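You operate a simulated robot arm through the tools that you are given. There is no shell and no other tool. Be economical: measure what you need, move in short steps, check, and stop when the job is done.

You run a simulated robot arm. Do the job below in one go: nothing can be reset, and whatever is moved stays where it is left.

## Task
Wax the table shaft's top bar where the purple bar stop stands.
Fine: slacken the purple stop nut, slide the stop to its end by the clip, wax with the yellow pad, lay the pad on the table, tighten the nut. A coat counts when it lies all over at full strength: go over it till it gets no stronger.

It is judged by the outcome, as a careful person would: the job done as asked, and still so three seconds after it is handed in. It fails if anything else is knocked over, pushed out of place, dropped, spilled or broken.

## Robot
A 7-joint arm with a vacuum gripper on a trunk, on a base that drives. Base frame: it is fixed to the floor where the robot stands at the start and does not move with it; the origin is under the middle of the robot, x ahead of it, y to its left, z up; the surface under the hand at the start is at about z = 0.74. Units: m, rad, N and s.
With the tool pointing down near the work surface it reaches from about 0.1 to 0.64 m from the robot's upright axis, wherever it stands. Its first joint turns from -1.204 to 3.002 rad. Places, roughly: bar clip [0.6, -0.3, 1.1]; clip wing nut [0.7, -0.3, 1.2]; harness table top [0.7, -0.3, 0.7]; purple bar stop [0.6, -0.1, 1.2]; purple stop nut [0.6, 0, 1.2]; top bar of the table shaft [0.6, -0.1, 1.2]; wax cake [0.3, 0, 0.8]. Payload 1.06 kg.
Tool frame: the origin (TCP) lies in the middle of the cups' lips, and z points out of the cups. The gripper has 1 cup of 0.024 m across, covering 0.024 by 0.024 m (tool x, y); the bellows give 0.008 m. With the vacuum on, a cup seals on a smooth face that it is pressed against (1 to 4 N); it does not hold porous or soft things. The pull reaches 23 N.
Orientation is that of the tool frame in the base frame, as a unit quaternion [w, x, y, z]. With the cups facing straight down, the tool's x points along the base's -x, its y along +y and its z along -z.

## Interface
- The arm moves only by the tool nudge_tool. Its argument "rows" is a list of rows, each an object of numbers (a shift or turn left out is 0, a gripper value left out holds the last): "x", "y", "z": the shift along the tool's x, y, z in m; "rx", "ry", "rz": the turn, a rotation vector about the tool's x, y, z in rad. In form: [{"x": .., "y": .., "z": .., "rx": .., "ry": .., "rz": ..}, ...]. A call has 1 to 10 rows; each row shifts and turns the commanded pose from where the row before left it, along the tool's axes as they then stand. "suction" is the vacuum: 1 switches it on, 0 off, set as the call begins (left out, the last holds). A row lasts 0.2 s, in which the tool goes at most 0.05 m and 0.15 rad; a call with a longer step from one row to the next is refused whole, and so is a gripper value outside its range. A pose out of reach is approached as far as the arm can. The call stops where the force on the tool passes 50 N (or 10 N more than at its start, if that is more) or the arm is blocked; 0.2 s more then pass. The pull builds up within a second once a cup has sealed. Time passes only in rows, and 0.2 s behind the last, so rows that do not move give it time. It gives the time, the measured TCP pose, the force on the tool (base axes) and the pull of the vacuum at its end, in the units of the frame above (readings bear some noise), with the torque about the TCP (base axes, N m) and any sound that the robot's microphone picked up.
- Cameras (640 x 400 px; columns grow to the right, rows downward): "scene" is now at [0.2101, -0.0217, 1.0822]; the picture's right is [-0.23, -0.97, 0.00], its down [-0.36, 0.09, -0.93] and it looks along [0.90, -0.22, -0.37] (base axes); focal length 214 px, centre (320, 200). "wrist" rides on the gripper at [0.078, 0.019, -0.096] in the tool frame; the picture's right is [-0.24, 0.97, 0.00], its down [-0.71, -0.17, -0.69] and it looks along [-0.67, -0.16, 0.73] (tool axes); focal length 243 px, centre (320, 200). There is no depth. A picture from a camera that has moved, and an enlarged one, comes with that camera's place and axes in the base frame and with its lens.
- grab_frame(camera): a new picture of that camera. No time passes.
- slide_trunk(by): slides the trunk up (or, below 0, down) by that many m; the arm and the scene camera ride with it, the base frame stays. It gives what a move gives, with no picture.
- roll_base(legs): drives the robot by 1 to 6 legs, each [ahead, left, turn to the left] in m, m and rad, along the robot's own axes; the way and the turn of a leg run together, so that a leg with both is an arc; at most 1.5 m and 3.142 rad a leg. The arm and the cameras ride along, it lands a little off, and it stops where it bumps. It gives what a move gives.
- aim_head(pan, tilt): turns the head with the scene camera to pan (to the left, within 1.396 rad either way) and tilt (down, from -0.506 to 1.204), counted from straight ahead of the robot. It gives what a move gives.
- inspect(camera, box): a new picture of the part [left, top, right, bottom] of that camera's present view, enlarged. No time passes.
- sign_off(): hands the job in; it is judged then, once.

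Work in short steps. Places have to be worked out from the pictures, the camera data and where the tool is seen: move nearer, look again, correct. Check each grasp and each placing, and mend what went wrong. You have 120 turns and 78 pictures in all, those below and enlarged ones among them. Switch the vacuum off and draw the arm clear of the work before you hand the job in, unless the task says otherwise; then end with one line.

The tools are called after "Emit:" as a command line: name --argument value ..., lists and objects as JSON in quotes. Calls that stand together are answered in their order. nudge_tool: Moves the arm, as the interface text tells. Its arguments: {"type":"object","properties":{"rows":{"type":"array","items":{"type":"object","properties":{"x":{"type":"number"},"y":{"type":"number"},"z":{"type":"number"},"rx":{"type":"number"},"ry":{"type":"number"},"rz":{"type":"number"}}}},"suction":{"type":"number"}},"required":["rows"]} The other tools are called the same way: slide_trunk (by) slides the trunk up or down; roll_base (legs) drives the base; aim_head (pan, tilt) turns the head that bears the scene camera; grab_frame (camera) takes a picture; inspect (camera, box) takes an enlarged picture of a part of a camera's view; sign_off () hands the job in.

At the start:

```text
time_s: 0.0
position: [0.4251, -0.016, 0.9993]
ee_rot: [0.0, 0.001, 1.0, 0.0]
contact_force: [0.5, 0.0, 0.0]
moment: [0.04, 0.02, 0.06]
pull: 0.1
trunk travel left (down, up): [-0.225, 0.267]
robot x, y, heading: [-0.0022, -0.0042, -0.002]
head pan, tilt: [-0.236, 0.375]
```

scene: 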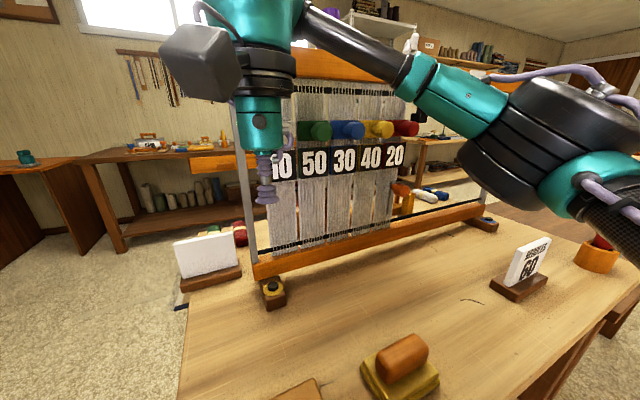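
wrist: 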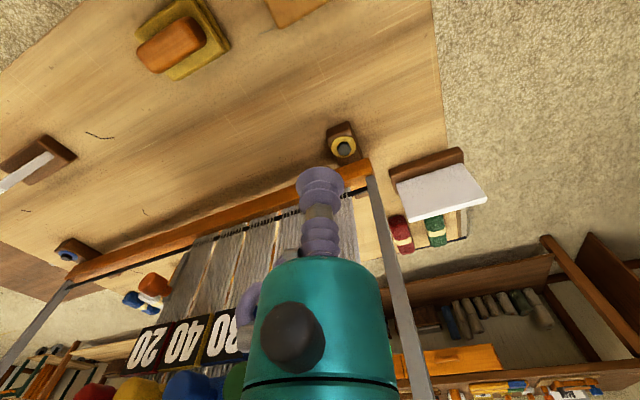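

The arm hides part of the loom. I'll look up at the top bar by tilting the head.

Emit:
aim_head --pan -0.2 --tilt -0.1

Emit:
grab_frame --camera "scene"

```text
time_s: 0.9
position: [0.4262, -0.0173, 1.0004]
ee_rot: [0.001, -0.001, 1.0, 0.0]
contact_force: [-0.3, -0.1, -0.8]
moment: [0.04, 0.03, 0.01]
pull: 0.1
trunk travel left (down, up): [-0.225, 0.267]
robot x, y, heading: [-0.003, -0.0005, 0.001]
head pan, tilt: [-0.201, -0.099]
```

```text
75 pictures are left
camera scene: at [0.2051, -0.0175, 1.1257], right [-0.2, -0.98, 0.0], down [0.1, -0.02, -1.0], along [0.98, -0.2, 0.1], focal length 214 px, centre (320, 200)
```

scene: 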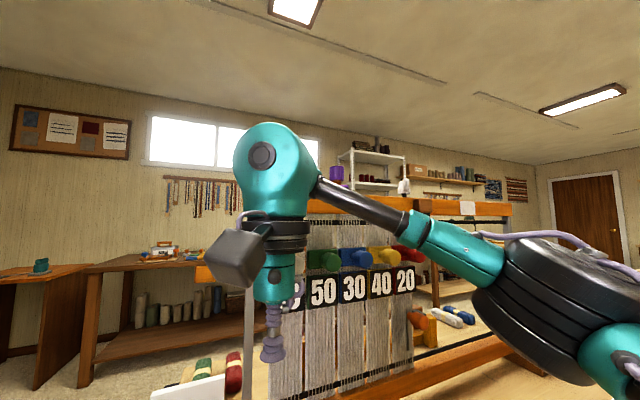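

The arm blocks the view. I'll raise the trunk and draw the tool back a little, then look from higher.

Emit:
slide_trunk --by 0.25

Emit:
nudge_tool --rows '[{"y": 0.05}, {"y": 0.05}, {"y": 0.05}, {"y": 0.05, "x": 0.03}, {"y": 0.04, "x": 0.03}]'

Emit:
aim_head --pan -0.2 --tilt 0.3

Emit:
grab_frame --camera "scene"

Emit:
grab_frame --camera "wrist"

```text
time_s: 3.5
position: [0.4252, -0.0184, 1.2487]
ee_rot: [0.0, 0.001, 1.0, 0.001]
contact_force: [-0.7, -0.6, -0.3]
moment: [0.03, -0.01, 0.02]
pull: 0.1
trunk travel left (down, up): [-0.475, 0.017]
robot x, y, heading: [-0.0031, -0.0006, -0.002]
head pan, tilt: [-0.201, -0.099]
```

```text
refused: row 4 steps farther than a row can; nothing moved
```

```text
time_s: 4.4
position: [0.4253, -0.0176, 1.2513]
ee_rot: [0.001, 0.0, 1.0, 0.0]
contact_force: [-0.9, -0.1, -0.3]
moment: [-0.01, -0.03, 0.02]
pull: 0.1
trunk travel left (down, up): [-0.475, 0.017]
robot x, y, heading: [0.0015, -0.0009, -0.003]
head pan, tilt: [-0.201, 0.3]
```

```text
74 pictures are left
camera scene: at [0.1133, -0.0187, 1.353], right [-0.2, -0.98, 0.0], down [-0.29, 0.06, -0.96], along [0.94, -0.19, -0.29], focal length 214 px, centre (320, 200)
```

scene: 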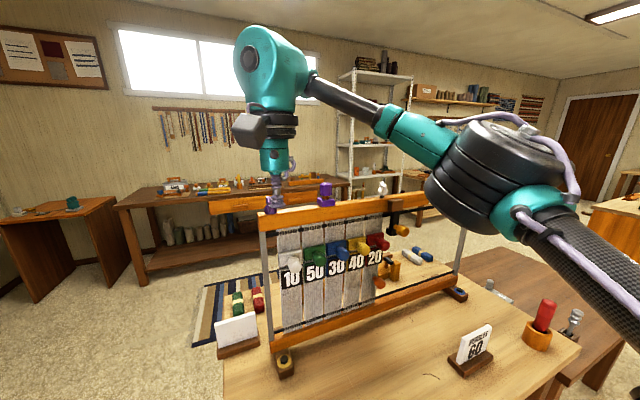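

```text
73 pictures are left
camera wrist: at [0.3465, 0.001, 1.3454], right [0.24, 0.97, 0.0], down [0.71, -0.17, 0.69], along [0.67, -0.16, -0.73], focal length 243 px, centre (320, 200)
```

wrist: 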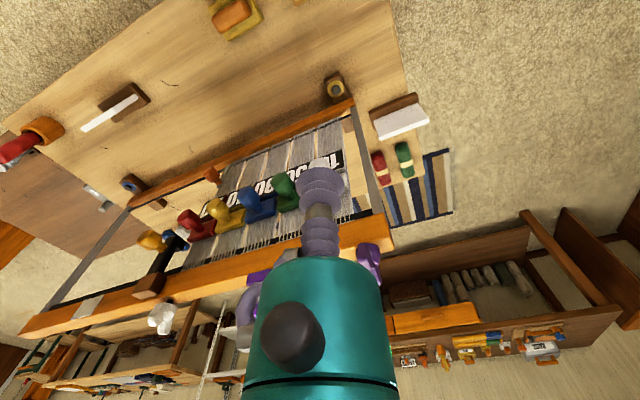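

Top bar is visible now. I'll swing the tool to the left and back to uncover the left end.

Emit:
nudge_tool --rows '[{"x": 0.03, "z": -0.03}, {"y": 0.03, "x": 0.03}, {"y": 0.045}, {"y": 0.045}, {"y": 0.045}, {"y": 0.045}, {"y": 0.045}]'

Emit:
inspect --camera "scene" --box '[220, 160, 480, 322]'

Emit:
grab_frame --camera "wrist"

```text
time_s: 6.0
position: [0.3496, 0.1877, 1.2708]
ee_rot: [0.001, 0.001, 1.0, 0.0]
contact_force: [0.0, 0.0, 0.1]
moment: [-0.02, 0.01, -0.01]
pull: 0.0
out of reach, approached as far as the arm can: row 6, 7
trunk travel left (down, up): [-0.475, 0.017]
robot x, y, heading: [0.0013, -0.0019, -0.004]
head pan, tilt: [-0.201, 0.3]
```

```text
2.46 times, centred on (350, 241) of scene
camera zoom: at [0.1134, -0.0182, 1.3529], right [-0.2, -0.98, 0.0], down [-0.29, 0.06, -0.96], along [0.94, -0.19, -0.3], focal length 528 px, centre (246, 99)
```

zoom: 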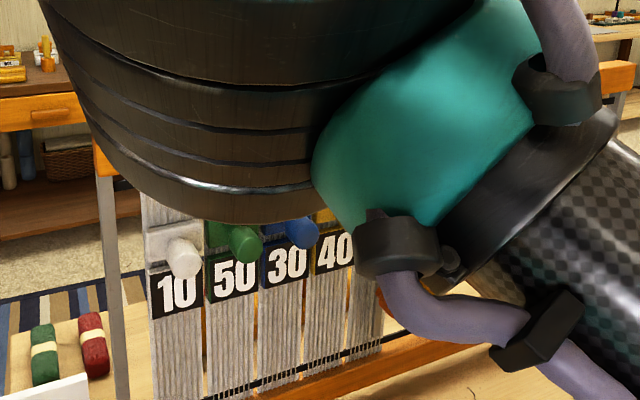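

```text
71 pictures are left
camera wrist: at [0.2711, 0.2057, 1.3653], right [0.23, 0.97, 0.0], down [0.71, -0.17, 0.69], along [0.67, -0.16, -0.73], focal length 243 px, centre (320, 200)
```

wrist: 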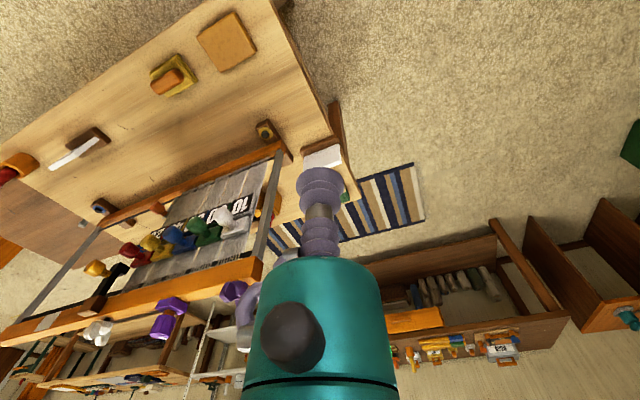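

The wrist view helps: purple stop, a purple nut at the left bar end, and the brown clip with a white nut. I'll zoom in there.

Emit:
inspect --camera "wrist" --box '[0, 180, 290, 362]'

Emit:
nudge_tool --rows '[{"y": -0.05}, {"y": -0.05}, {"y": -0.05}, {"y": -0.05}, {"y": -0.05}, {"y": -0.05}, {"y": -0.05}, {"y": -0.05}, {"y": -0.05}]'

Emit:
grab_frame --camera "scene"

```text
2.20 times, centred on (145, 271) of wrist
camera zoom: at [0.2711, 0.2057, 1.3653], right [0.23, 0.97, 0.0], down [0.71, -0.17, 0.69], along [0.67, -0.16, -0.73], focal length 533 px, centre (705, 44)
```

zoom: 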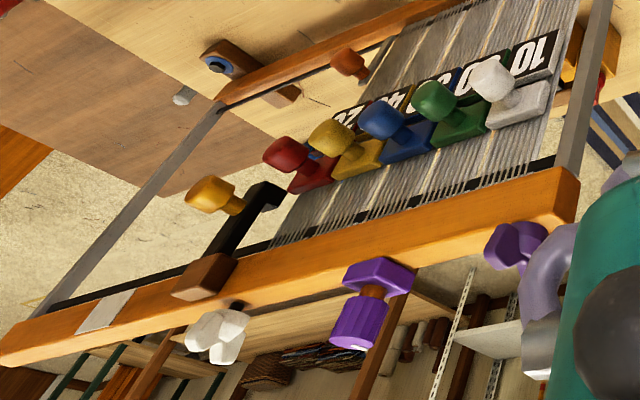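

```text
time_s: 8.0
position: [0.3453, -0.2646, 1.2678]
ee_rot: [0.0, 0.0, 1.0, 0.0]
contact_force: [-0.8, -0.2, 1.4]
moment: [0.01, 0.0, 0.03]
pull: 0.0
trunk travel left (down, up): [-0.475, 0.017]
robot x, y, heading: [0.001, -0.0034, -0.005]
head pan, tilt: [-0.201, 0.3]
```

```text
69 pictures are left
camera scene: at [0.1128, -0.0195, 1.353], right [-0.2, -0.98, 0.0], down [-0.29, 0.06, -0.96], along [0.94, -0.19, -0.3], focal length 214 px, centre (320, 200)
```

scene: 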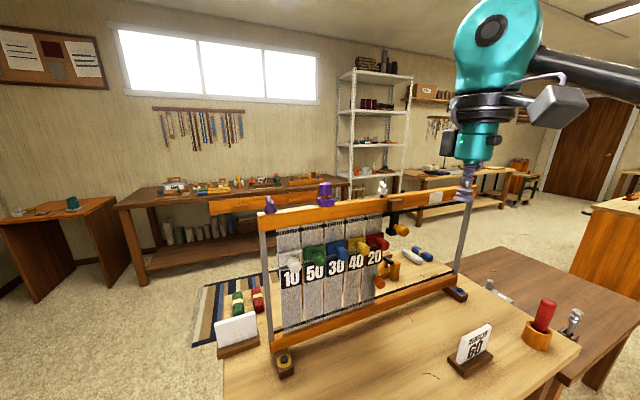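

Clear view now. Zoom in on the bar.

Emit:
inspect --camera "scene" --box '[240, 170, 370, 251]'

Emit:
inspect --camera "scene" --box '[340, 170, 470, 251]'

```text
4.92 times, centred on (305, 210) of scene
camera zoom: at [0.1128, -0.0195, 1.353], right [-0.2, -0.98, 0.0], down [-0.29, 0.06, -0.96], along [0.94, -0.19, -0.3], focal length 1056 px, centre (394, 148)
```

zoom: 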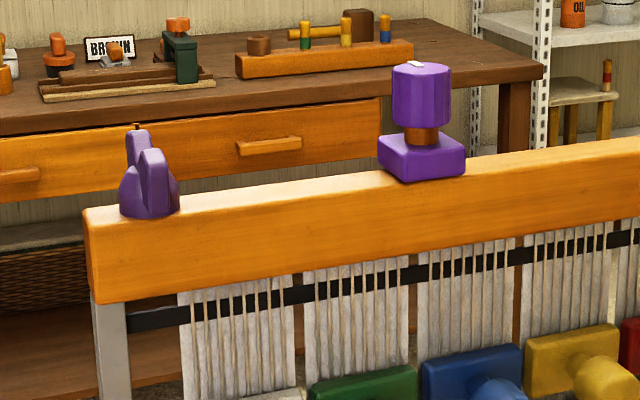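

```text
4.92 times, centred on (405, 210) of scene
camera zoom: at [0.1128, -0.0195, 1.353], right [-0.2, -0.98, 0.0], down [-0.29, 0.06, -0.96], along [0.94, -0.19, -0.3], focal length 1056 px, centre (-98, 148)
```

zoom: 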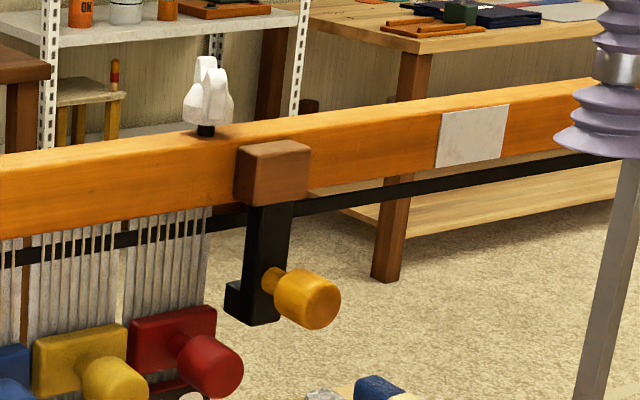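

The stop nut is a wing nut on a vertical screw at the left end of the bar. Now I'll look at the pad and the cake on the table.

Emit:
aim_head --pan -0.1 --tilt 0.9

Emit:
grab_frame --camera "scene"

```text
time_s: 9.0
position: [0.3455, -0.2628, 1.2691]
ee_rot: [0.0, 0.0, 1.0, 0.0]
contact_force: [-0.1, -0.6, 0.2]
moment: [-0.01, -0.01, 0.0]
pull: 0.1
trunk travel left (down, up): [-0.475, 0.017]
robot x, y, heading: [-0.0016, -0.0032, -0.0]
head pan, tilt: [-0.099, 0.901]
```

```text
66 pictures are left
camera scene: at [0.097, -0.0076, 1.3007], right [-0.1, -0.99, 0.0], down [-0.78, 0.08, -0.62], along [0.62, -0.06, -0.78], focal length 214 px, centre (320, 200)
```

scene: 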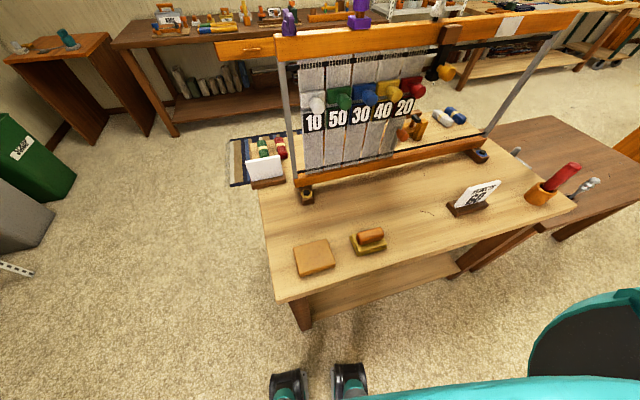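

Emit:
inspect --camera "scene" --box '[270, 210, 430, 310]'

Emit:
inspect --camera "scene" --box '[260, 0, 420, 100]'

```text
4.00 times, centred on (350, 260) of scene
camera zoom: at [0.097, -0.0076, 1.3007], right [-0.1, -0.99, 0.0], down [-0.78, 0.08, -0.62], along [0.62, -0.06, -0.78], focal length 858 px, centre (200, -40)
```

zoom: 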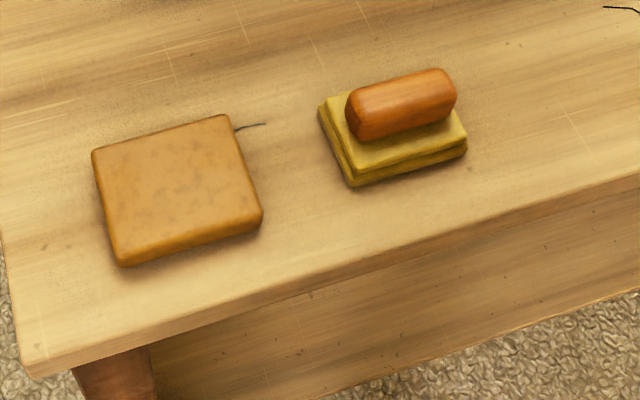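

```text
4.00 times, centred on (340, 50) of scene
camera zoom: at [0.097, -0.0076, 1.3007], right [-0.1, -0.99, 0.0], down [-0.78, 0.08, -0.62], along [0.62, -0.06, -0.78], focal length 858 px, centre (240, 800)
```

zoom: 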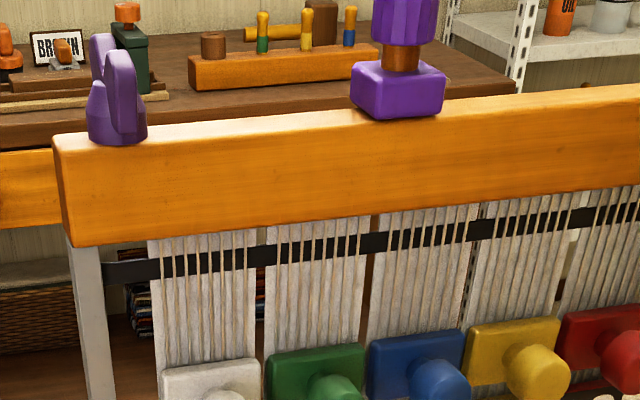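

Pad and cake are found. Triangulating: wing nut about (0.575, 0.0, base 1.185), stop about (0.60, -0.135). I'll bring the wrist camera nearer to see how the wings lie.

Emit:
nudge_tool --rows '[{"y": 0.045, "x": -0.01}, {"y": 0.045, "x": -0.02}, {"y": 0.045, "x": -0.02}, {"y": 0.045, "x": -0.02}, {"y": 0.045, "x": -0.02, "z": -0.01}, {"y": 0.045}, {}]'

Emit:
grab_frame --camera "wrist"

Emit:
inspect --camera "wrist" --box '[160, 170, 480, 370]'

```text
refused: row 5 steps farther than a row can; nothing moved
```

```text
63 pictures are left
camera wrist: at [0.2672, -0.2449, 1.3637], right [0.24, 0.97, 0.0], down [0.71, -0.17, 0.69], along [0.67, -0.16, -0.73], focal length 243 px, centre (320, 200)
```

wrist: 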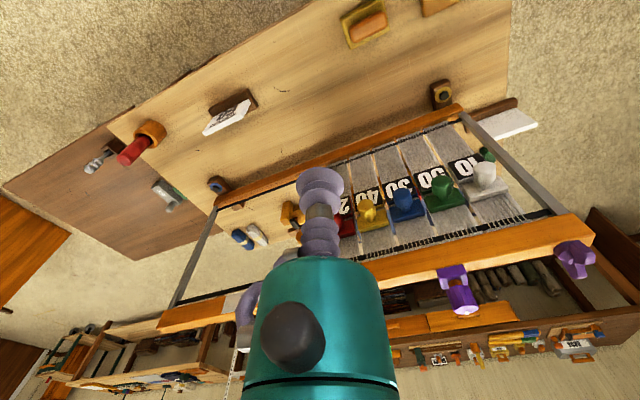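

```text
2.00 times, centred on (320, 270) of wrist
camera zoom: at [0.2672, -0.2449, 1.3637], right [0.24, 0.97, 0.0], down [0.71, -0.17, 0.69], along [0.67, -0.16, -0.73], focal length 485 px, centre (320, 60)
```

zoom: 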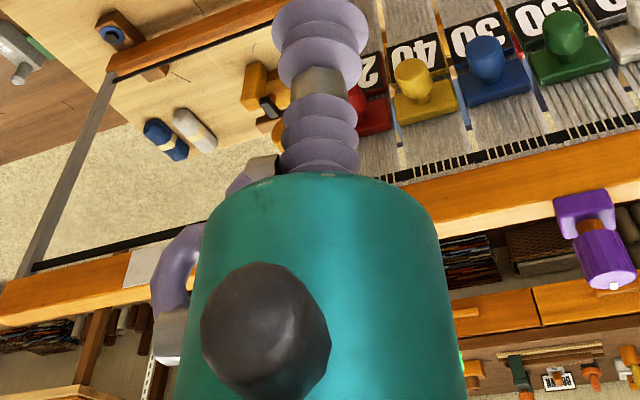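

Move again with rows inside the limit, watching the pictures only afterwards.

Emit:
nudge_tool --rows '[{"y": 0.04, "x": -0.01}, {"y": 0.04, "x": -0.02}, {"y": 0.04, "x": -0.02}, {"y": 0.04, "x": -0.02}, {"z": -0.02}, {}]'

Emit:
inspect --camera "wrist" --box '[320, 200, 640, 400]'

```text
time_s: 10.4
position: [0.4187, -0.1025, 1.2889]
ee_rot: [0.0, 0.0, 1.0, 0.0]
contact_force: [-0.7, -0.4, -0.1]
moment: [0.01, 0.0, -0.03]
pull: 0.0
trunk travel left (down, up): [-0.475, 0.017]
robot x, y, heading: [0.0038, 0.0011, 0.004]
head pan, tilt: [-0.099, 0.901]
```

```text
2.00 times, centred on (480, 300) of wrist
camera zoom: at [0.3398, -0.0848, 1.3841], right [0.23, 0.97, 0.0], down [0.71, -0.17, 0.69], along [0.67, -0.16, -0.73], focal length 485 px, centre (0, 0)
```

zoom: 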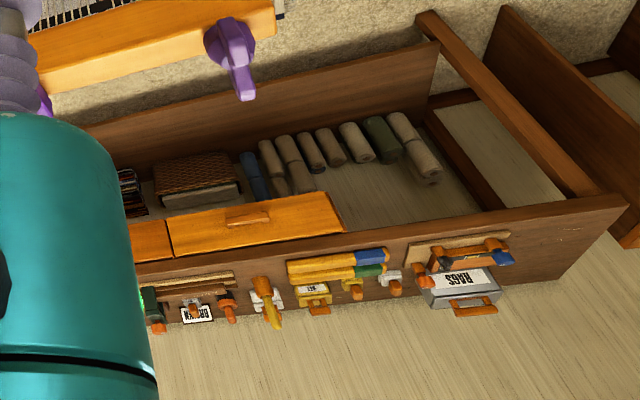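

Emit:
inspect --camera "wrist" --box '[370, 185, 482, 255]'

Emit:
aim_head --pan 0.0 --tilt 0.3

Emit:
grab_frame --camera "scene"

```text
5.71 times, centred on (426, 220) of wrist
camera zoom: at [0.3398, -0.0848, 1.3841], right [0.23, 0.97, 0.0], down [0.71, -0.17, 0.69], along [0.67, -0.16, -0.73], focal length 1386 px, centre (-286, 86)
```

zoom: 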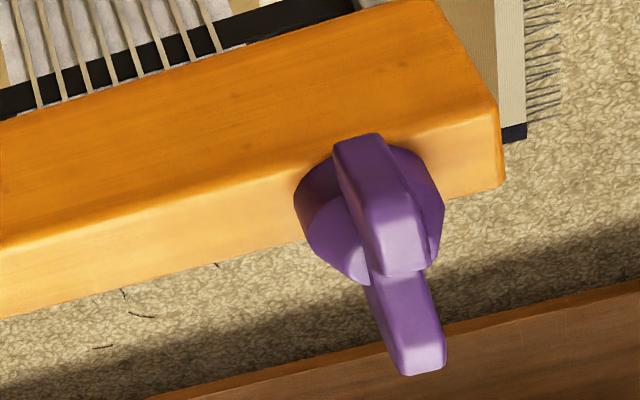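

```text
time_s: 11.4
position: [0.4178, -0.103, 1.2896]
ee_rot: [0.0, 0.0, 1.0, 0.0]
contact_force: [-0.3, -0.3, 0.9]
moment: [0.01, 0.0, 0.06]
pull: 0.1
trunk travel left (down, up): [-0.475, 0.017]
robot x, y, heading: [-0.0035, 0.0021, 0.0]
head pan, tilt: [0.0, 0.3]
```

```text
59 pictures are left
camera scene: at [0.1152, -0.0001, 1.3529], right [0.0, -1.0, 0.0], down [-0.3, 0.0, -0.96], along [0.96, 0.0, -0.3], focal length 214 px, centre (320, 200)
```

scene: 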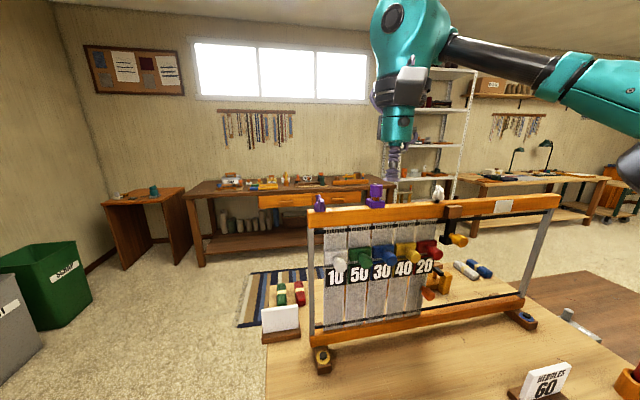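

Wing tips look to be at about (0.558, -0.01) and (0.591, 0.0), z≈1.22; axis about (0.575, -0.005). I'll go to the left (+y) side of the near wing, still above it, and look.

Emit:
nudge_tool --rows '[{"y": 0.04}, {"y": 0.04}, {"y": 0.04, "x": -0.02}, {"x": -0.04}, {"x": -0.04}, {"x": -0.039}, {"z": 0.04}, {}]'

Emit:
inspect --camera "wrist" --box '[200, 140, 440, 290]'

Emit:
inspect --camera "scene" --box '[270, 160, 398, 240]'

```text
time_s: 13.2
position: [0.4771, 0.0162, 1.25]
ee_rot: [0.001, 0.0, 1.0, 0.0]
contact_force: [-0.4, -0.1, -0.1]
moment: [0.0, 0.0, 0.01]
pull: 0.0
out of reach, approached as far as the arm can: row 5, 6
trunk travel left (down, up): [-0.475, 0.017]
robot x, y, heading: [0.0007, 0.0002, -0.001]
head pan, tilt: [0.0, 0.3]
```

```text
2.67 times, centred on (320, 215) of wrist
camera zoom: at [0.397, 0.0343, 1.345], right [0.24, 0.97, 0.0], down [0.71, -0.17, 0.69], along [0.67, -0.16, -0.73], focal length 647 px, centre (320, 160)
```

zoom: 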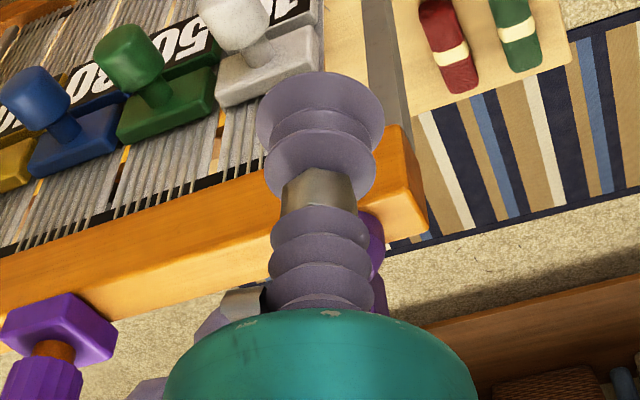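

```text
5.00 times, centred on (334, 200) of scene
camera zoom: at [0.1148, 0.0003, 1.353], right [0.0, -1.0, 0.0], down [-0.3, 0.0, -0.96], along [0.96, 0.0, -0.3], focal length 1072 px, centre (250, 200)
```

zoom: 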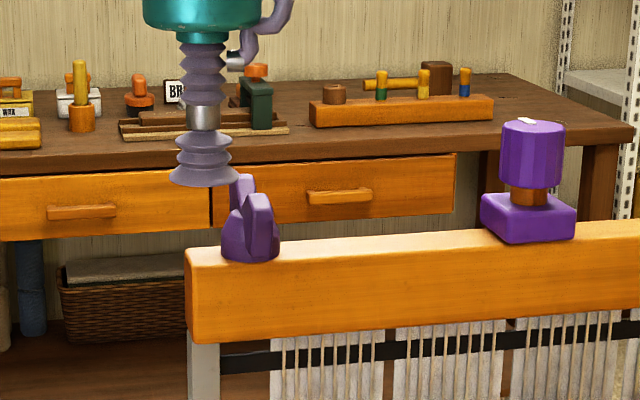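

The arm reaches only to x≈0.48 at this height, so the base must come closer. I'll look down to see how much room there is before the table.

Emit:
nudge_tool --rows '[{"x": 0.04, "z": -0.02}, {"x": 0.04}]'

Emit:
aim_head --pan 0.25 --tilt 1.2

Emit:
grab_frame --camera "scene"

```text
time_s: 13.8
position: [0.3935, 0.0154, 1.2697]
ee_rot: [0.001, 0.0, 1.0, 0.0]
contact_force: [0.0, 1.0, 0.3]
moment: [-0.02, 0.03, 0.0]
pull: 0.0
trunk travel left (down, up): [-0.475, 0.017]
robot x, y, heading: [-0.0032, -0.002, -0.003]
head pan, tilt: [0.0, 0.3]
```

```text
time_s: 15.0
position: [0.3951, 0.0161, 1.2703]
ee_rot: [0.0, 0.0, 1.0, 0.0]
contact_force: [0.8, 0.2, 0.7]
moment: [0.0, 0.04, 0.0]
pull: 0.0
trunk travel left (down, up): [-0.475, 0.017]
robot x, y, heading: [0.005, -0.0028, 0.002]
head pan, tilt: [0.25, 1.201]
```

```text
56 pictures are left
camera scene: at [0.0761, 0.0137, 1.2809], right [0.25, -0.97, 0.0], down [-0.9, -0.23, -0.36], along [0.35, 0.09, -0.93], focal length 214 px, centre (320, 200)
```

scene: 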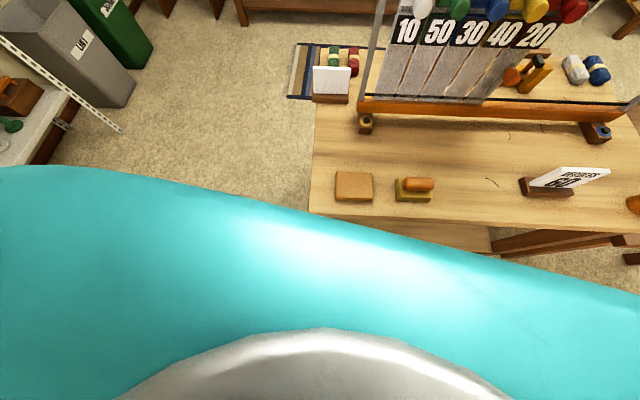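

The front feet seem to end at x≈0.13 and the table edge is at x≈0.25, with a table leg near (0.29, 0.08). I'll shift right to miss that leg line and creep ahead 0.08.

Emit:
roll_base --legs '[[0, -0.12, 0], [0.08, 0, 0]]'

Emit:
aim_head --pan 0.7 --tilt 1.2

Emit:
grab_frame --camera "scene"

```text
time_s: 17.4
position: [0.4537, -0.1031, 1.2695]
ee_rot: [0.0, -0.003, 1.0, -0.001]
contact_force: [-0.1, 0.0, 0.2]
moment: [0.03, -0.07, 0.03]
pull: 0.0
trunk travel left (down, up): [-0.475, 0.017]
robot x, y, heading: [0.0603, -0.1203, 0.005]
head pan, tilt: [0.25, 1.201]
stopped in leg 2: the robot was blocked; the commanded pose is now the measured one
```

```text
time_s: 18.3
position: [0.455, -0.1031, 1.268]
ee_rot: [-0.001, -0.002, 1.0, -0.001]
contact_force: [0.0, 0.4, 0.2]
moment: [0.02, -0.03, 0.02]
pull: 0.0
trunk travel left (down, up): [-0.475, 0.017]
robot x, y, heading: [0.0608, -0.1213, 0.011]
head pan, tilt: [0.7, 1.201]
```

```text
55 pictures are left
camera scene: at [0.125, -0.0848, 1.2809], right [0.65, -0.76, 0.0], down [-0.71, -0.6, -0.36], along [0.28, 0.23, -0.93], focal length 214 px, centre (320, 200)
```

scene: 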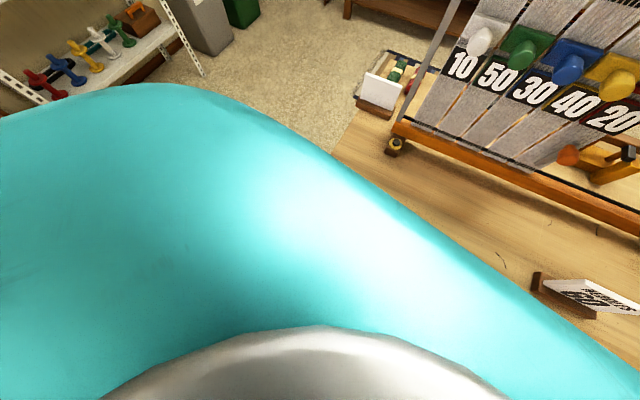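

Blocked at x≈0.06, so the bar can't be reached with a vertical tool from the front. The table's left side is open: I'll stand there in line with the bar. Back off, go left, turn right, then slide in.

Emit:
roll_base --legs '[[-0.2, 0, 0], [0, 0.57, 0], [0, 0, -1.39]]'

Emit:
aim_head --pan 0.6 --tilt 0.5

Emit:
grab_frame --camera "scene"

```text
time_s: 28.4
position: [-0.052, 0.0668, 1.2682]
ee_rot: [-0.002, 0.642, 0.767, 0.0]
contact_force: [-0.2, -0.4, -0.6]
moment: [0.0, -0.01, 0.04]
pull: 0.0
trunk travel left (down, up): [-0.475, 0.017]
robot x, y, heading: [-0.1363, 0.4487, -1.388]
head pan, tilt: [0.7, 1.201]
```

```text
time_s: 29.5
position: [-0.0509, 0.0675, 1.2693]
ee_rot: [-0.001, 0.64, 0.768, -0.001]
contact_force: [0.6, 0.2, 0.0]
moment: [0.02, -0.02, 0.02]
pull: 0.1
trunk travel left (down, up): [-0.475, 0.017]
robot x, y, heading: [-0.137, 0.4515, -1.389]
head pan, tilt: [0.6, 0.499]
```

```text
54 pictures are left
camera scene: at [-0.0683, 0.3674, 1.3345], right [-0.71, -0.7, 0.0], down [-0.34, 0.34, -0.88], along [0.62, -0.62, -0.48], focal length 214 px, centre (320, 200)
```

scene: 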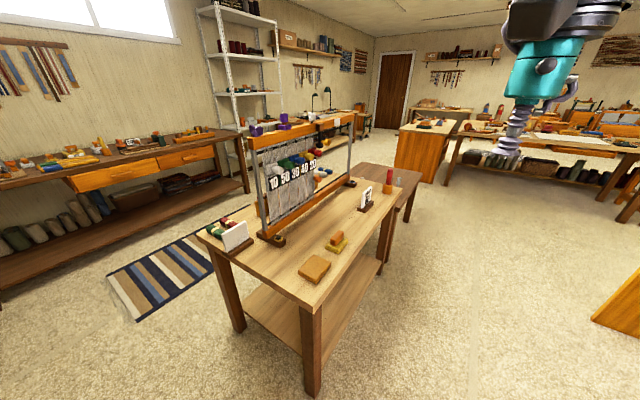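

The left side is open floor. Slide the robot left (toward +x) and nudge ahead to stand in line with the bar.

Emit:
roll_base --legs '[[0, 0.65, 0], [0.12, 0, 0]]'

Emit:
aim_head --pan 0.1 --tilt 0.6

Emit:
grab_frame --camera "scene"

```text
time_s: 36.5
position: [0.6122, 0.0654, 1.2687]
ee_rot: [-0.002, 0.638, 0.77, 0.0]
contact_force: [0.7, 0.6, 0.5]
moment: [0.01, -0.01, 0.0]
pull: 0.0
trunk travel left (down, up): [-0.475, 0.017]
robot x, y, heading: [0.5224, 0.4504, -1.379]
head pan, tilt: [0.6, 0.499]
```

```text
time_s: 37.4
position: [0.6131, 0.066, 1.2688]
ee_rot: [-0.002, 0.638, 0.77, 0.0]
contact_force: [0.4, -0.4, -0.9]
moment: [0.0, 0.0, 0.0]
pull: 0.1
trunk travel left (down, up): [-0.475, 0.017]
robot x, y, heading: [0.5256, 0.4517, -1.385]
head pan, tilt: [0.099, 0.6]
```

```text
53 pictures are left
camera scene: at [0.5532, 0.3463, 1.3255], right [-0.96, -0.28, 0.0], down [-0.16, 0.54, -0.83], along [0.23, -0.79, -0.56], focal length 214 px, centre (320, 200)
```

scene: 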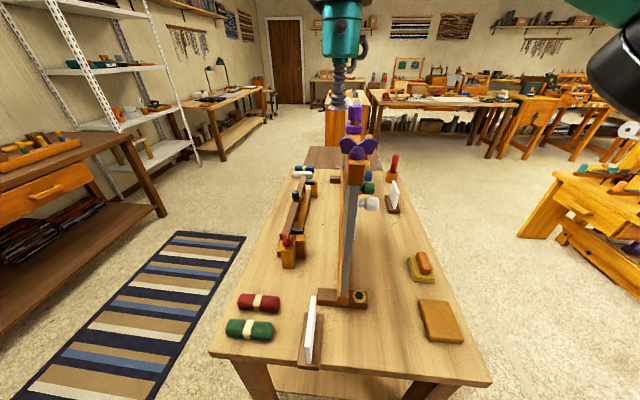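

Emit:
inspect --camera "scene" --box '[300, 80, 428, 160]'

Emit:
inspect --camera "scene" --box '[370, 220, 498, 350]'

```text
5.00 times, centred on (364, 120) of scene
camera zoom: at [0.5532, 0.3463, 1.3255], right [-0.96, -0.28, 0.0], down [-0.16, 0.54, -0.83], along [0.23, -0.79, -0.56], focal length 1072 px, centre (100, 600)
```

zoom: 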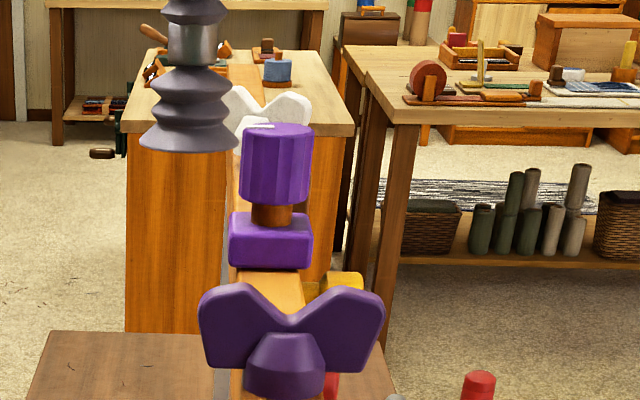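

```text
3.08 times, centred on (434, 285) of scene
camera zoom: at [0.5532, 0.3463, 1.3255], right [-0.96, -0.28, 0.0], down [-0.16, 0.54, -0.83], along [0.23, -0.79, -0.56], focal length 660 px, centre (-31, -62)
```

zoom: 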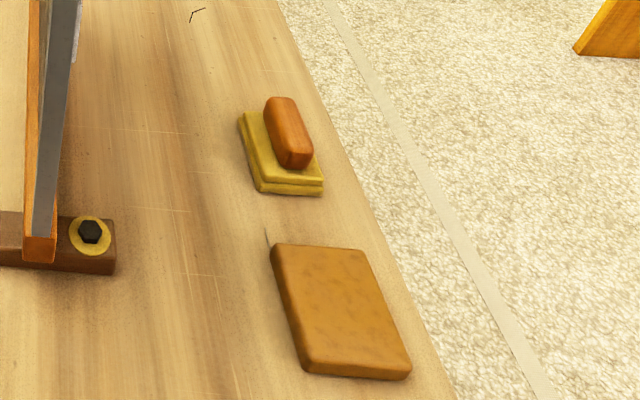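

From this side the wing nut shows clearly: wings span about 60 mm, nearly along x, axis near (0.585, -0.005). To slacken (counter-clockwise from above) I push the -x wing away (-y). Move above the spot on the robot side of that wing.

Emit:
nudge_tool --rows '[{"x": -0.016, "y": -0.03}, {"x": -0.015, "y": -0.027}, {"z": 0.03}, {}]'

Emit:
inspect --camera "scene" --box '[290, 60, 450, 180]'

Emit:
grab_frame --camera "wrist"

```text
time_s: 38.4
position: [0.5612, 0.0249, 1.2384]
ee_rot: [-0.001, 0.639, 0.769, 0.0]
contact_force: [0.3, 0.6, -0.4]
moment: [0.01, -0.01, 0.0]
pull: 0.1
trunk travel left (down, up): [-0.475, 0.017]
robot x, y, heading: [0.522, 0.455, -1.384]
head pan, tilt: [0.099, 0.6]
```

```text
3.33 times, centred on (370, 120) of scene
camera zoom: at [0.5532, 0.3466, 1.3255], right [-0.96, -0.28, 0.0], down [-0.16, 0.54, -0.83], along [0.23, -0.79, -0.56], focal length 715 px, centre (153, 467)
```

zoom: 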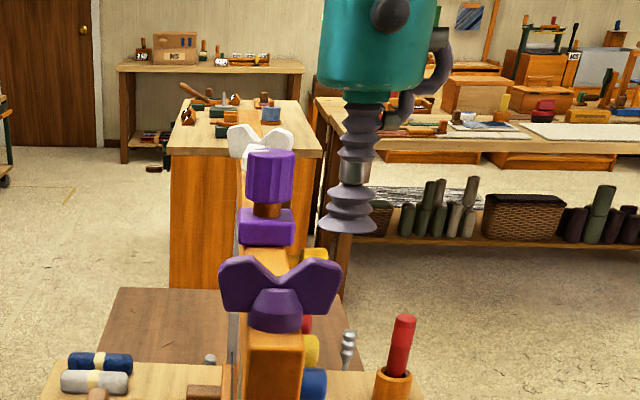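

```text
49 pictures are left
camera wrist: at [0.5646, 0.1041, 1.3334], right [1.0, -0.05, 0.0], down [-0.04, -0.73, 0.68], along [-0.04, -0.68, -0.73], focal length 243 px, centre (320, 200)
```

wrist: 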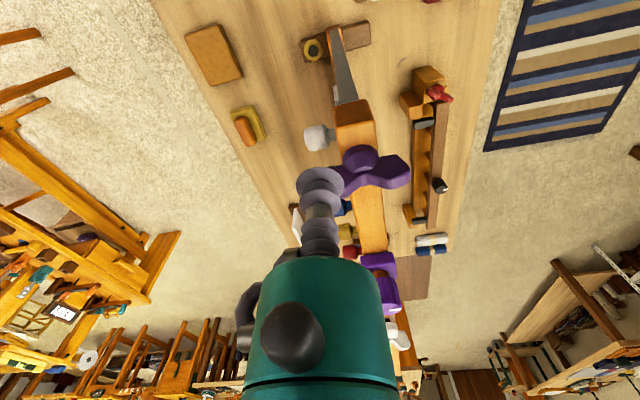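

The scene calibration fits the TCP well; it puts the nut axis at about (0.588, 0.010), a bit nearer than thought. I'll step back 20 mm in +y, then go down beside the wing.

Emit:
nudge_tool --rows '[{"x": 0.02, "y": 0.009}, {"z": 0.02}, {"z": 0.021}, {}]'

Emit:
inspect --camera "wrist" --box '[240, 80, 440, 205]'

```text
time_s: 39.4
position: [0.5665, 0.0467, 1.197]
ee_rot: [-0.001, 0.638, 0.77, 0.0]
contact_force: [0.2, -0.1, -0.8]
moment: [0.02, 0.0, 0.01]
pull: 0.0
trunk travel left (down, up): [-0.475, 0.017]
robot x, y, heading: [0.5256, 0.4489, -1.385]
head pan, tilt: [0.099, 0.6]
```

```text
3.20 times, centred on (340, 142) of wrist
camera zoom: at [0.57, 0.1268, 1.2931], right [1.0, -0.05, 0.0], down [-0.04, -0.73, 0.68], along [-0.04, -0.68, -0.73], focal length 776 px, centre (256, 384)
```

zoom: 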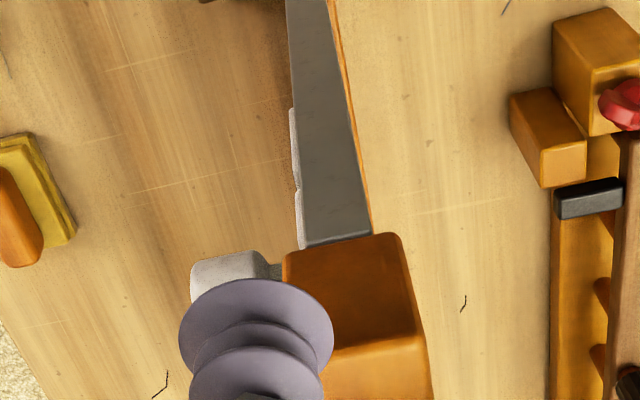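

Cup is beside the wing, clear. Push toward -y in small steps and watch the force.

Emit:
nudge_tool --rows '[{"x": -0.0098, "y": -0.0019}, {"x": -0.0098, "y": -0.0019}, {"x": -0.0098, "y": -0.0019}, {}]'

Emit:
inspect --camera "scene" --box '[300, 80, 428, 160]'

```text
time_s: 40.4
position: [0.5656, 0.0168, 1.199]
ee_rot: [-0.001, 0.638, 0.77, 0.001]
contact_force: [0.3, 0.8, -0.9]
moment: [0.01, 0.0, -0.03]
pull: 0.0
trunk travel left (down, up): [-0.475, 0.017]
robot x, y, heading: [0.5226, 0.4506, -1.386]
head pan, tilt: [0.099, 0.6]
```

```text
5.00 times, centred on (364, 120) of scene
camera zoom: at [0.5532, 0.3464, 1.3255], right [-0.96, -0.28, 0.0], down [-0.16, 0.54, -0.83], along [0.23, -0.79, -0.56], focal length 1072 px, centre (100, 600)
```

zoom: 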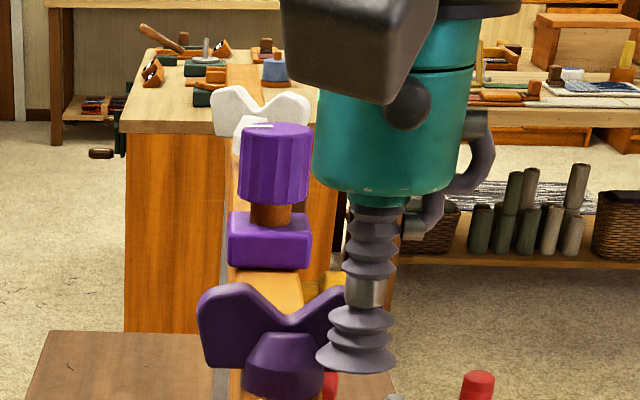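

No contact yet (0.8 N). Continue pushing.

Emit:
nudge_tool --rows '[{"x": -0.0049, "y": -0.0009}, {"x": -0.0049, "y": -0.0009}, {"x": -0.0049, "y": -0.0009}, {}]'

```text
time_s: 41.4
position: [0.5666, 0.0019, 1.1969]
ee_rot: [-0.001, 0.638, 0.77, 0.0]
contact_force: [-1.0, 1.0, 0.2]
moment: [0.03, -0.04, 0.03]
pull: 0.1
trunk travel left (down, up): [-0.475, 0.017]
robot x, y, heading: [0.5263, 0.4525, -1.382]
head pan, tilt: [0.099, 0.6]
```

Emit:
nudge_tool --rows '[{"x": -0.0049, "y": -0.0009}, {"x": -0.0049, "y": -0.0009}, {}]'

Emit:
inspect --camera "scene" --box '[300, 80, 428, 160]'

Emit:
inspect --camera "wrist" --box '[240, 100, 440, 225]'

```text
time_s: 42.2
position: [0.5663, -0.0082, 1.198]
ee_rot: [-0.001, 0.639, 0.769, 0.0]
contact_force: [-0.8, 0.4, 1.0]
moment: [-0.01, 0.0, -0.03]
pull: 0.0
trunk travel left (down, up): [-0.475, 0.017]
robot x, y, heading: [0.5222, 0.4508, -1.388]
head pan, tilt: [0.099, 0.6]
```

```text
5.00 times, centred on (364, 120) of scene
camera zoom: at [0.5529, 0.3464, 1.3255], right [-0.96, -0.28, 0.0], down [-0.16, 0.54, -0.83], along [0.23, -0.79, -0.56], focal length 1072 px, centre (100, 600)
```

zoom: 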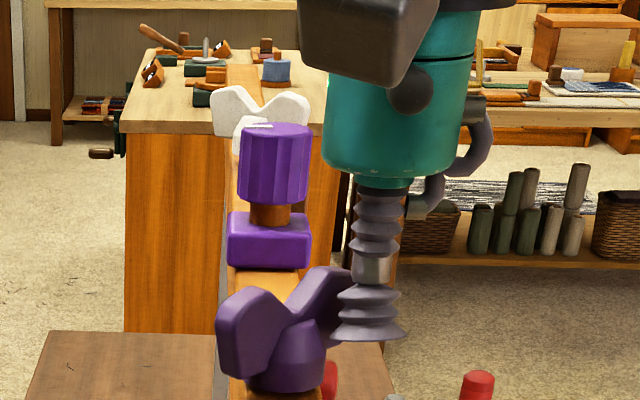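

```text
3.20 times, centred on (340, 162) of wrist
camera zoom: at [0.5697, 0.0706, 1.2928], right [1.0, -0.05, 0.0], down [-0.04, -0.73, 0.68], along [-0.04, -0.68, -0.73], focal length 776 px, centre (256, 320)
```

zoom: 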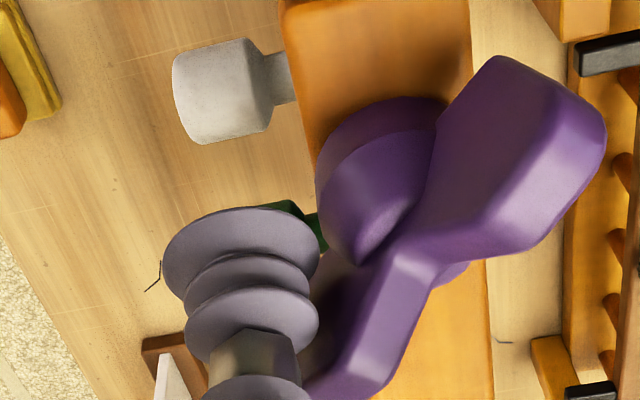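

The nut turned about 40° with hardly any force. Keep following the arc round the axis.

Emit:
nudge_tool --rows '[{"x": -0.0047, "y": 0.0032}, {"x": -0.0064, "y": 0.0069}, {"x": -0.0036, "y": 0.0085}, {"x": -0.0007, "y": 0.009}, {"x": 0.0033, "y": 0.0094}, {}]'

Emit:
inspect --camera "wrist" --box '[220, 80, 460, 230]'

```text
time_s: 43.6
position: [0.6017, -0.0175, 1.1951]
ee_rot: [-0.001, 0.64, 0.768, 0.0]
contact_force: [-15.5, -16.5, 1.1]
moment: [0.05, 0.01, 0.03]
pull: 0.0
trunk travel left (down, up): [-0.475, 0.017]
robot x, y, heading: [0.5237, 0.4493, -1.382]
head pan, tilt: [0.099, 0.6]
```

```text
2.67 times, centred on (340, 155) of wrist
camera zoom: at [0.6053, 0.0622, 1.2911], right [1.0, -0.06, 0.0], down [-0.04, -0.73, 0.68], along [-0.04, -0.68, -0.73], focal length 647 px, centre (267, 320)
```

zoom: 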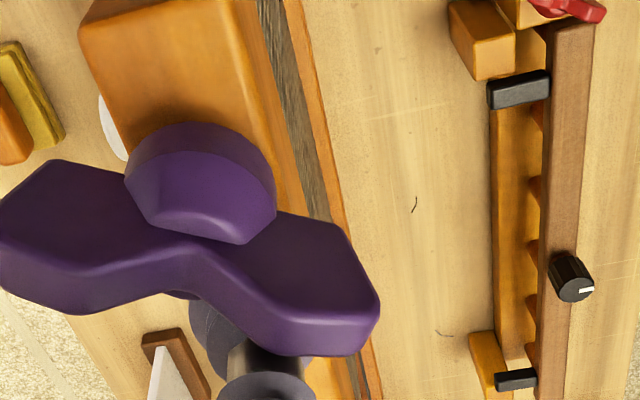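

The tool now feels ~22 N, so the nut likely reached the end of its slack travel after about half a turn (or I cut in on the hub). Back off a little and push gently again on the outer wing to tell.

Emit:
nudge_tool --rows '[{"x": -0.0098, "y": -0.002}, {"x": 0, "y": 0.008}, {}]'

Emit:
nudge_tool --rows '[{"x": 0.004, "y": 0.0005}, {"x": 0.004, "y": 0.0005}, {}]'

Emit:
inspect --camera "scene" --box '[300, 80, 428, 160]'

```text
time_s: 44.4
position: [0.6129, -0.0215, 1.1975]
ee_rot: [-0.001, 0.638, 0.77, 0.001]
contact_force: [-0.8, -1.5, 0.5]
moment: [-0.02, 0.0, -0.04]
pull: 0.1
trunk travel left (down, up): [-0.475, 0.017]
robot x, y, heading: [0.5253, 0.4566, -1.38]
head pan, tilt: [0.099, 0.6]
```

```text
time_s: 45.2
position: [0.613, -0.0206, 1.1957]
ee_rot: [-0.001, 0.64, 0.768, 0.001]
contact_force: [2.7, -36.4, 2.9]
moment: [0.03, -0.04, -0.15]
pull: 0.0
trunk travel left (down, up): [-0.475, 0.017]
robot x, y, heading: [0.5251, 0.4511, -1.387]
head pan, tilt: [0.099, 0.6]
```

```text
5.00 times, centred on (364, 120) of scene
camera zoom: at [0.5536, 0.3401, 1.3249], right [-0.96, -0.28, 0.0], down [-0.16, 0.55, -0.82], along [0.23, -0.79, -0.57], focal length 1072 px, centre (100, 600)
```

zoom: 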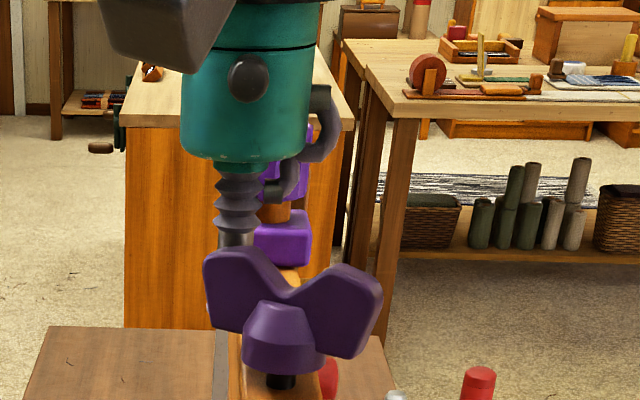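

The nut has risen on its screw and is hard against its stop: slackened. Back away from it and lift clear.

Emit:
nudge_tool --rows '[{"x": -0.012, "y": -0.002}, {"z": -0.035}, {"z": -0.035}, {"x": 0.01, "y": -0.04}, {"x": 0.0, "y": -0.045}, {}]'

Emit:
inspect --camera "scene" --box '[290, 60, 418, 140]'

Emit:
grab_frame --camera "wrist"

```text
time_s: 46.6
position: [0.5268, -0.0306, 1.268]
ee_rot: [-0.001, 0.638, 0.77, 0.0]
contact_force: [-0.8, 0.3, 0.1]
moment: [0.02, -0.03, 0.0]
pull: 0.0
trunk travel left (down, up): [-0.475, 0.017]
robot x, y, heading: [0.5233, 0.4522, -1.386]
head pan, tilt: [0.099, 0.6]
```

```text
5.00 times, centred on (354, 100) of scene
camera zoom: at [0.5535, 0.3463, 1.3254], right [-0.96, -0.28, 0.0], down [-0.16, 0.54, -0.82], along [0.23, -0.79, -0.57], focal length 1072 px, centre (150, 700)
```

zoom: 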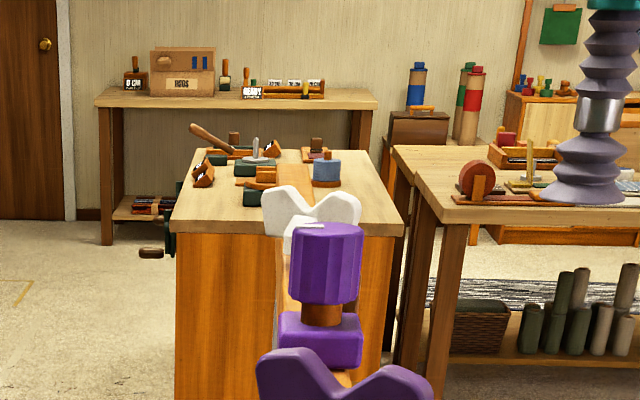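

```text
41 pictures are left
camera wrist: at [0.5312, 0.0481, 1.3631], right [1.0, -0.05, 0.0], down [-0.04, -0.73, 0.68], along [-0.04, -0.68, -0.73], focal length 243 px, centre (320, 200)
```

wrist: 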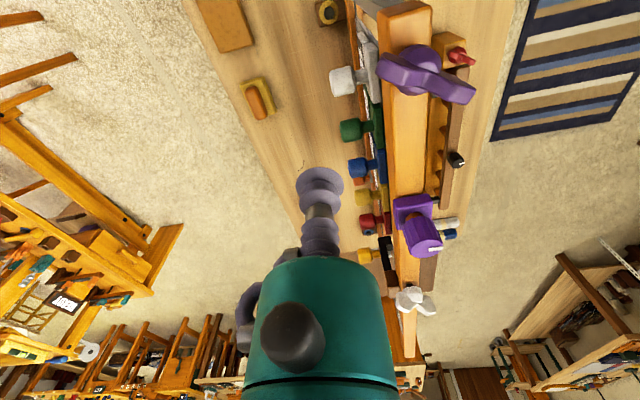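

Stop is at about (0.61, -0.122): base z 1.187–1.206, cap 1.214–1.242. Its travel end will be near y≈-0.25, so I drive 0.07 m closer (still ~0.03 short of the table) to gain reach.

Emit:
roll_base --legs '[[0.07, 0, 0]]'

Emit:
nudge_tool --rows '[{"ry": -0.14, "x": 0.03}, {"ry": -0.14, "x": 0.03}, {"ry": -0.14}, {"ry": -0.14}, {"ry": -0.14}, {"ry": -0.085}, {}]'

```text
time_s: 47.6
position: [0.5414, -0.1012, 1.2685]
ee_rot: [-0.001, 0.637, 0.771, -0.001]
contact_force: [-0.1, 0.1, -0.9]
moment: [0.02, -0.01, 0.0]
pull: 0.1
trunk travel left (down, up): [-0.475, 0.017]
robot x, y, heading: [0.5363, 0.3843, -1.384]
head pan, tilt: [0.099, 0.6]
```

```text
time_s: 49.2
position: [0.5293, -0.0416, 1.2628]
ee_rot: [0.294, 0.59, 0.711, -0.244]
contact_force: [0.3, 0.6, -0.7]
moment: [-0.01, 0.0, -0.02]
pull: 0.1
trunk travel left (down, up): [-0.475, 0.017]
robot x, y, heading: [0.5389, 0.3867, -1.379]
head pan, tilt: [0.099, 0.6]
```

Tilted outward, the wrist camera hangs below and would meet the nut. I'll rise and roll the tool 90° about its own axis so the camera sits to the side.

Emit:
nudge_tool --rows '[{"x": -0.035, "z": -0.035}, {"rz": -0.15}, {"rz": -0.15}, {"rz": -0.15}, {"rz": -0.15}, {"rz": -0.15}, {"rz": -0.15}, {"rz": -0.15}, {"rz": -0.15}, {"rz": -0.15}]'

Emit:
grab_frame --camera "wrist"

```text
time_s: 51.4
position: [0.5098, -0.0205, 1.2963]
ee_rot: [0.142, 0.176, 0.902, -0.367]
contact_force: [-0.5, 0.2, 0.3]
moment: [-0.04, -0.02, 0.02]
pull: 0.0
out of reach, approached as far as the arm can: row 8, 9, 10
trunk travel left (down, up): [-0.475, 0.017]
robot x, y, heading: [0.5363, 0.3832, -1.385]
head pan, tilt: [0.099, 0.6]
```

```text
40 pictures are left
camera wrist: at [0.4357, 0.0746, 1.3201], right [0.62, 0.6, -0.51], down [0.48, 0.22, 0.85], along [0.62, -0.77, -0.15], focal length 243 px, centre (320, 200)
```

wrist: 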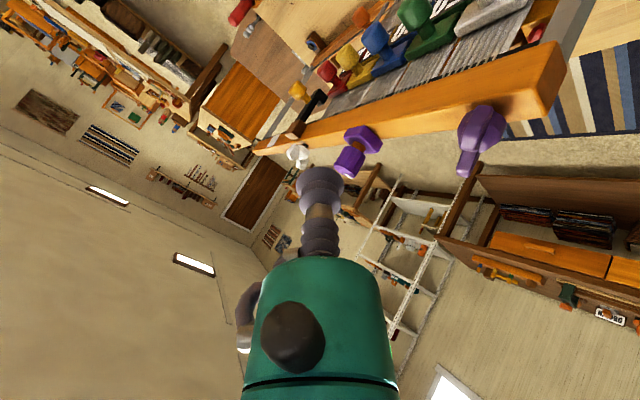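

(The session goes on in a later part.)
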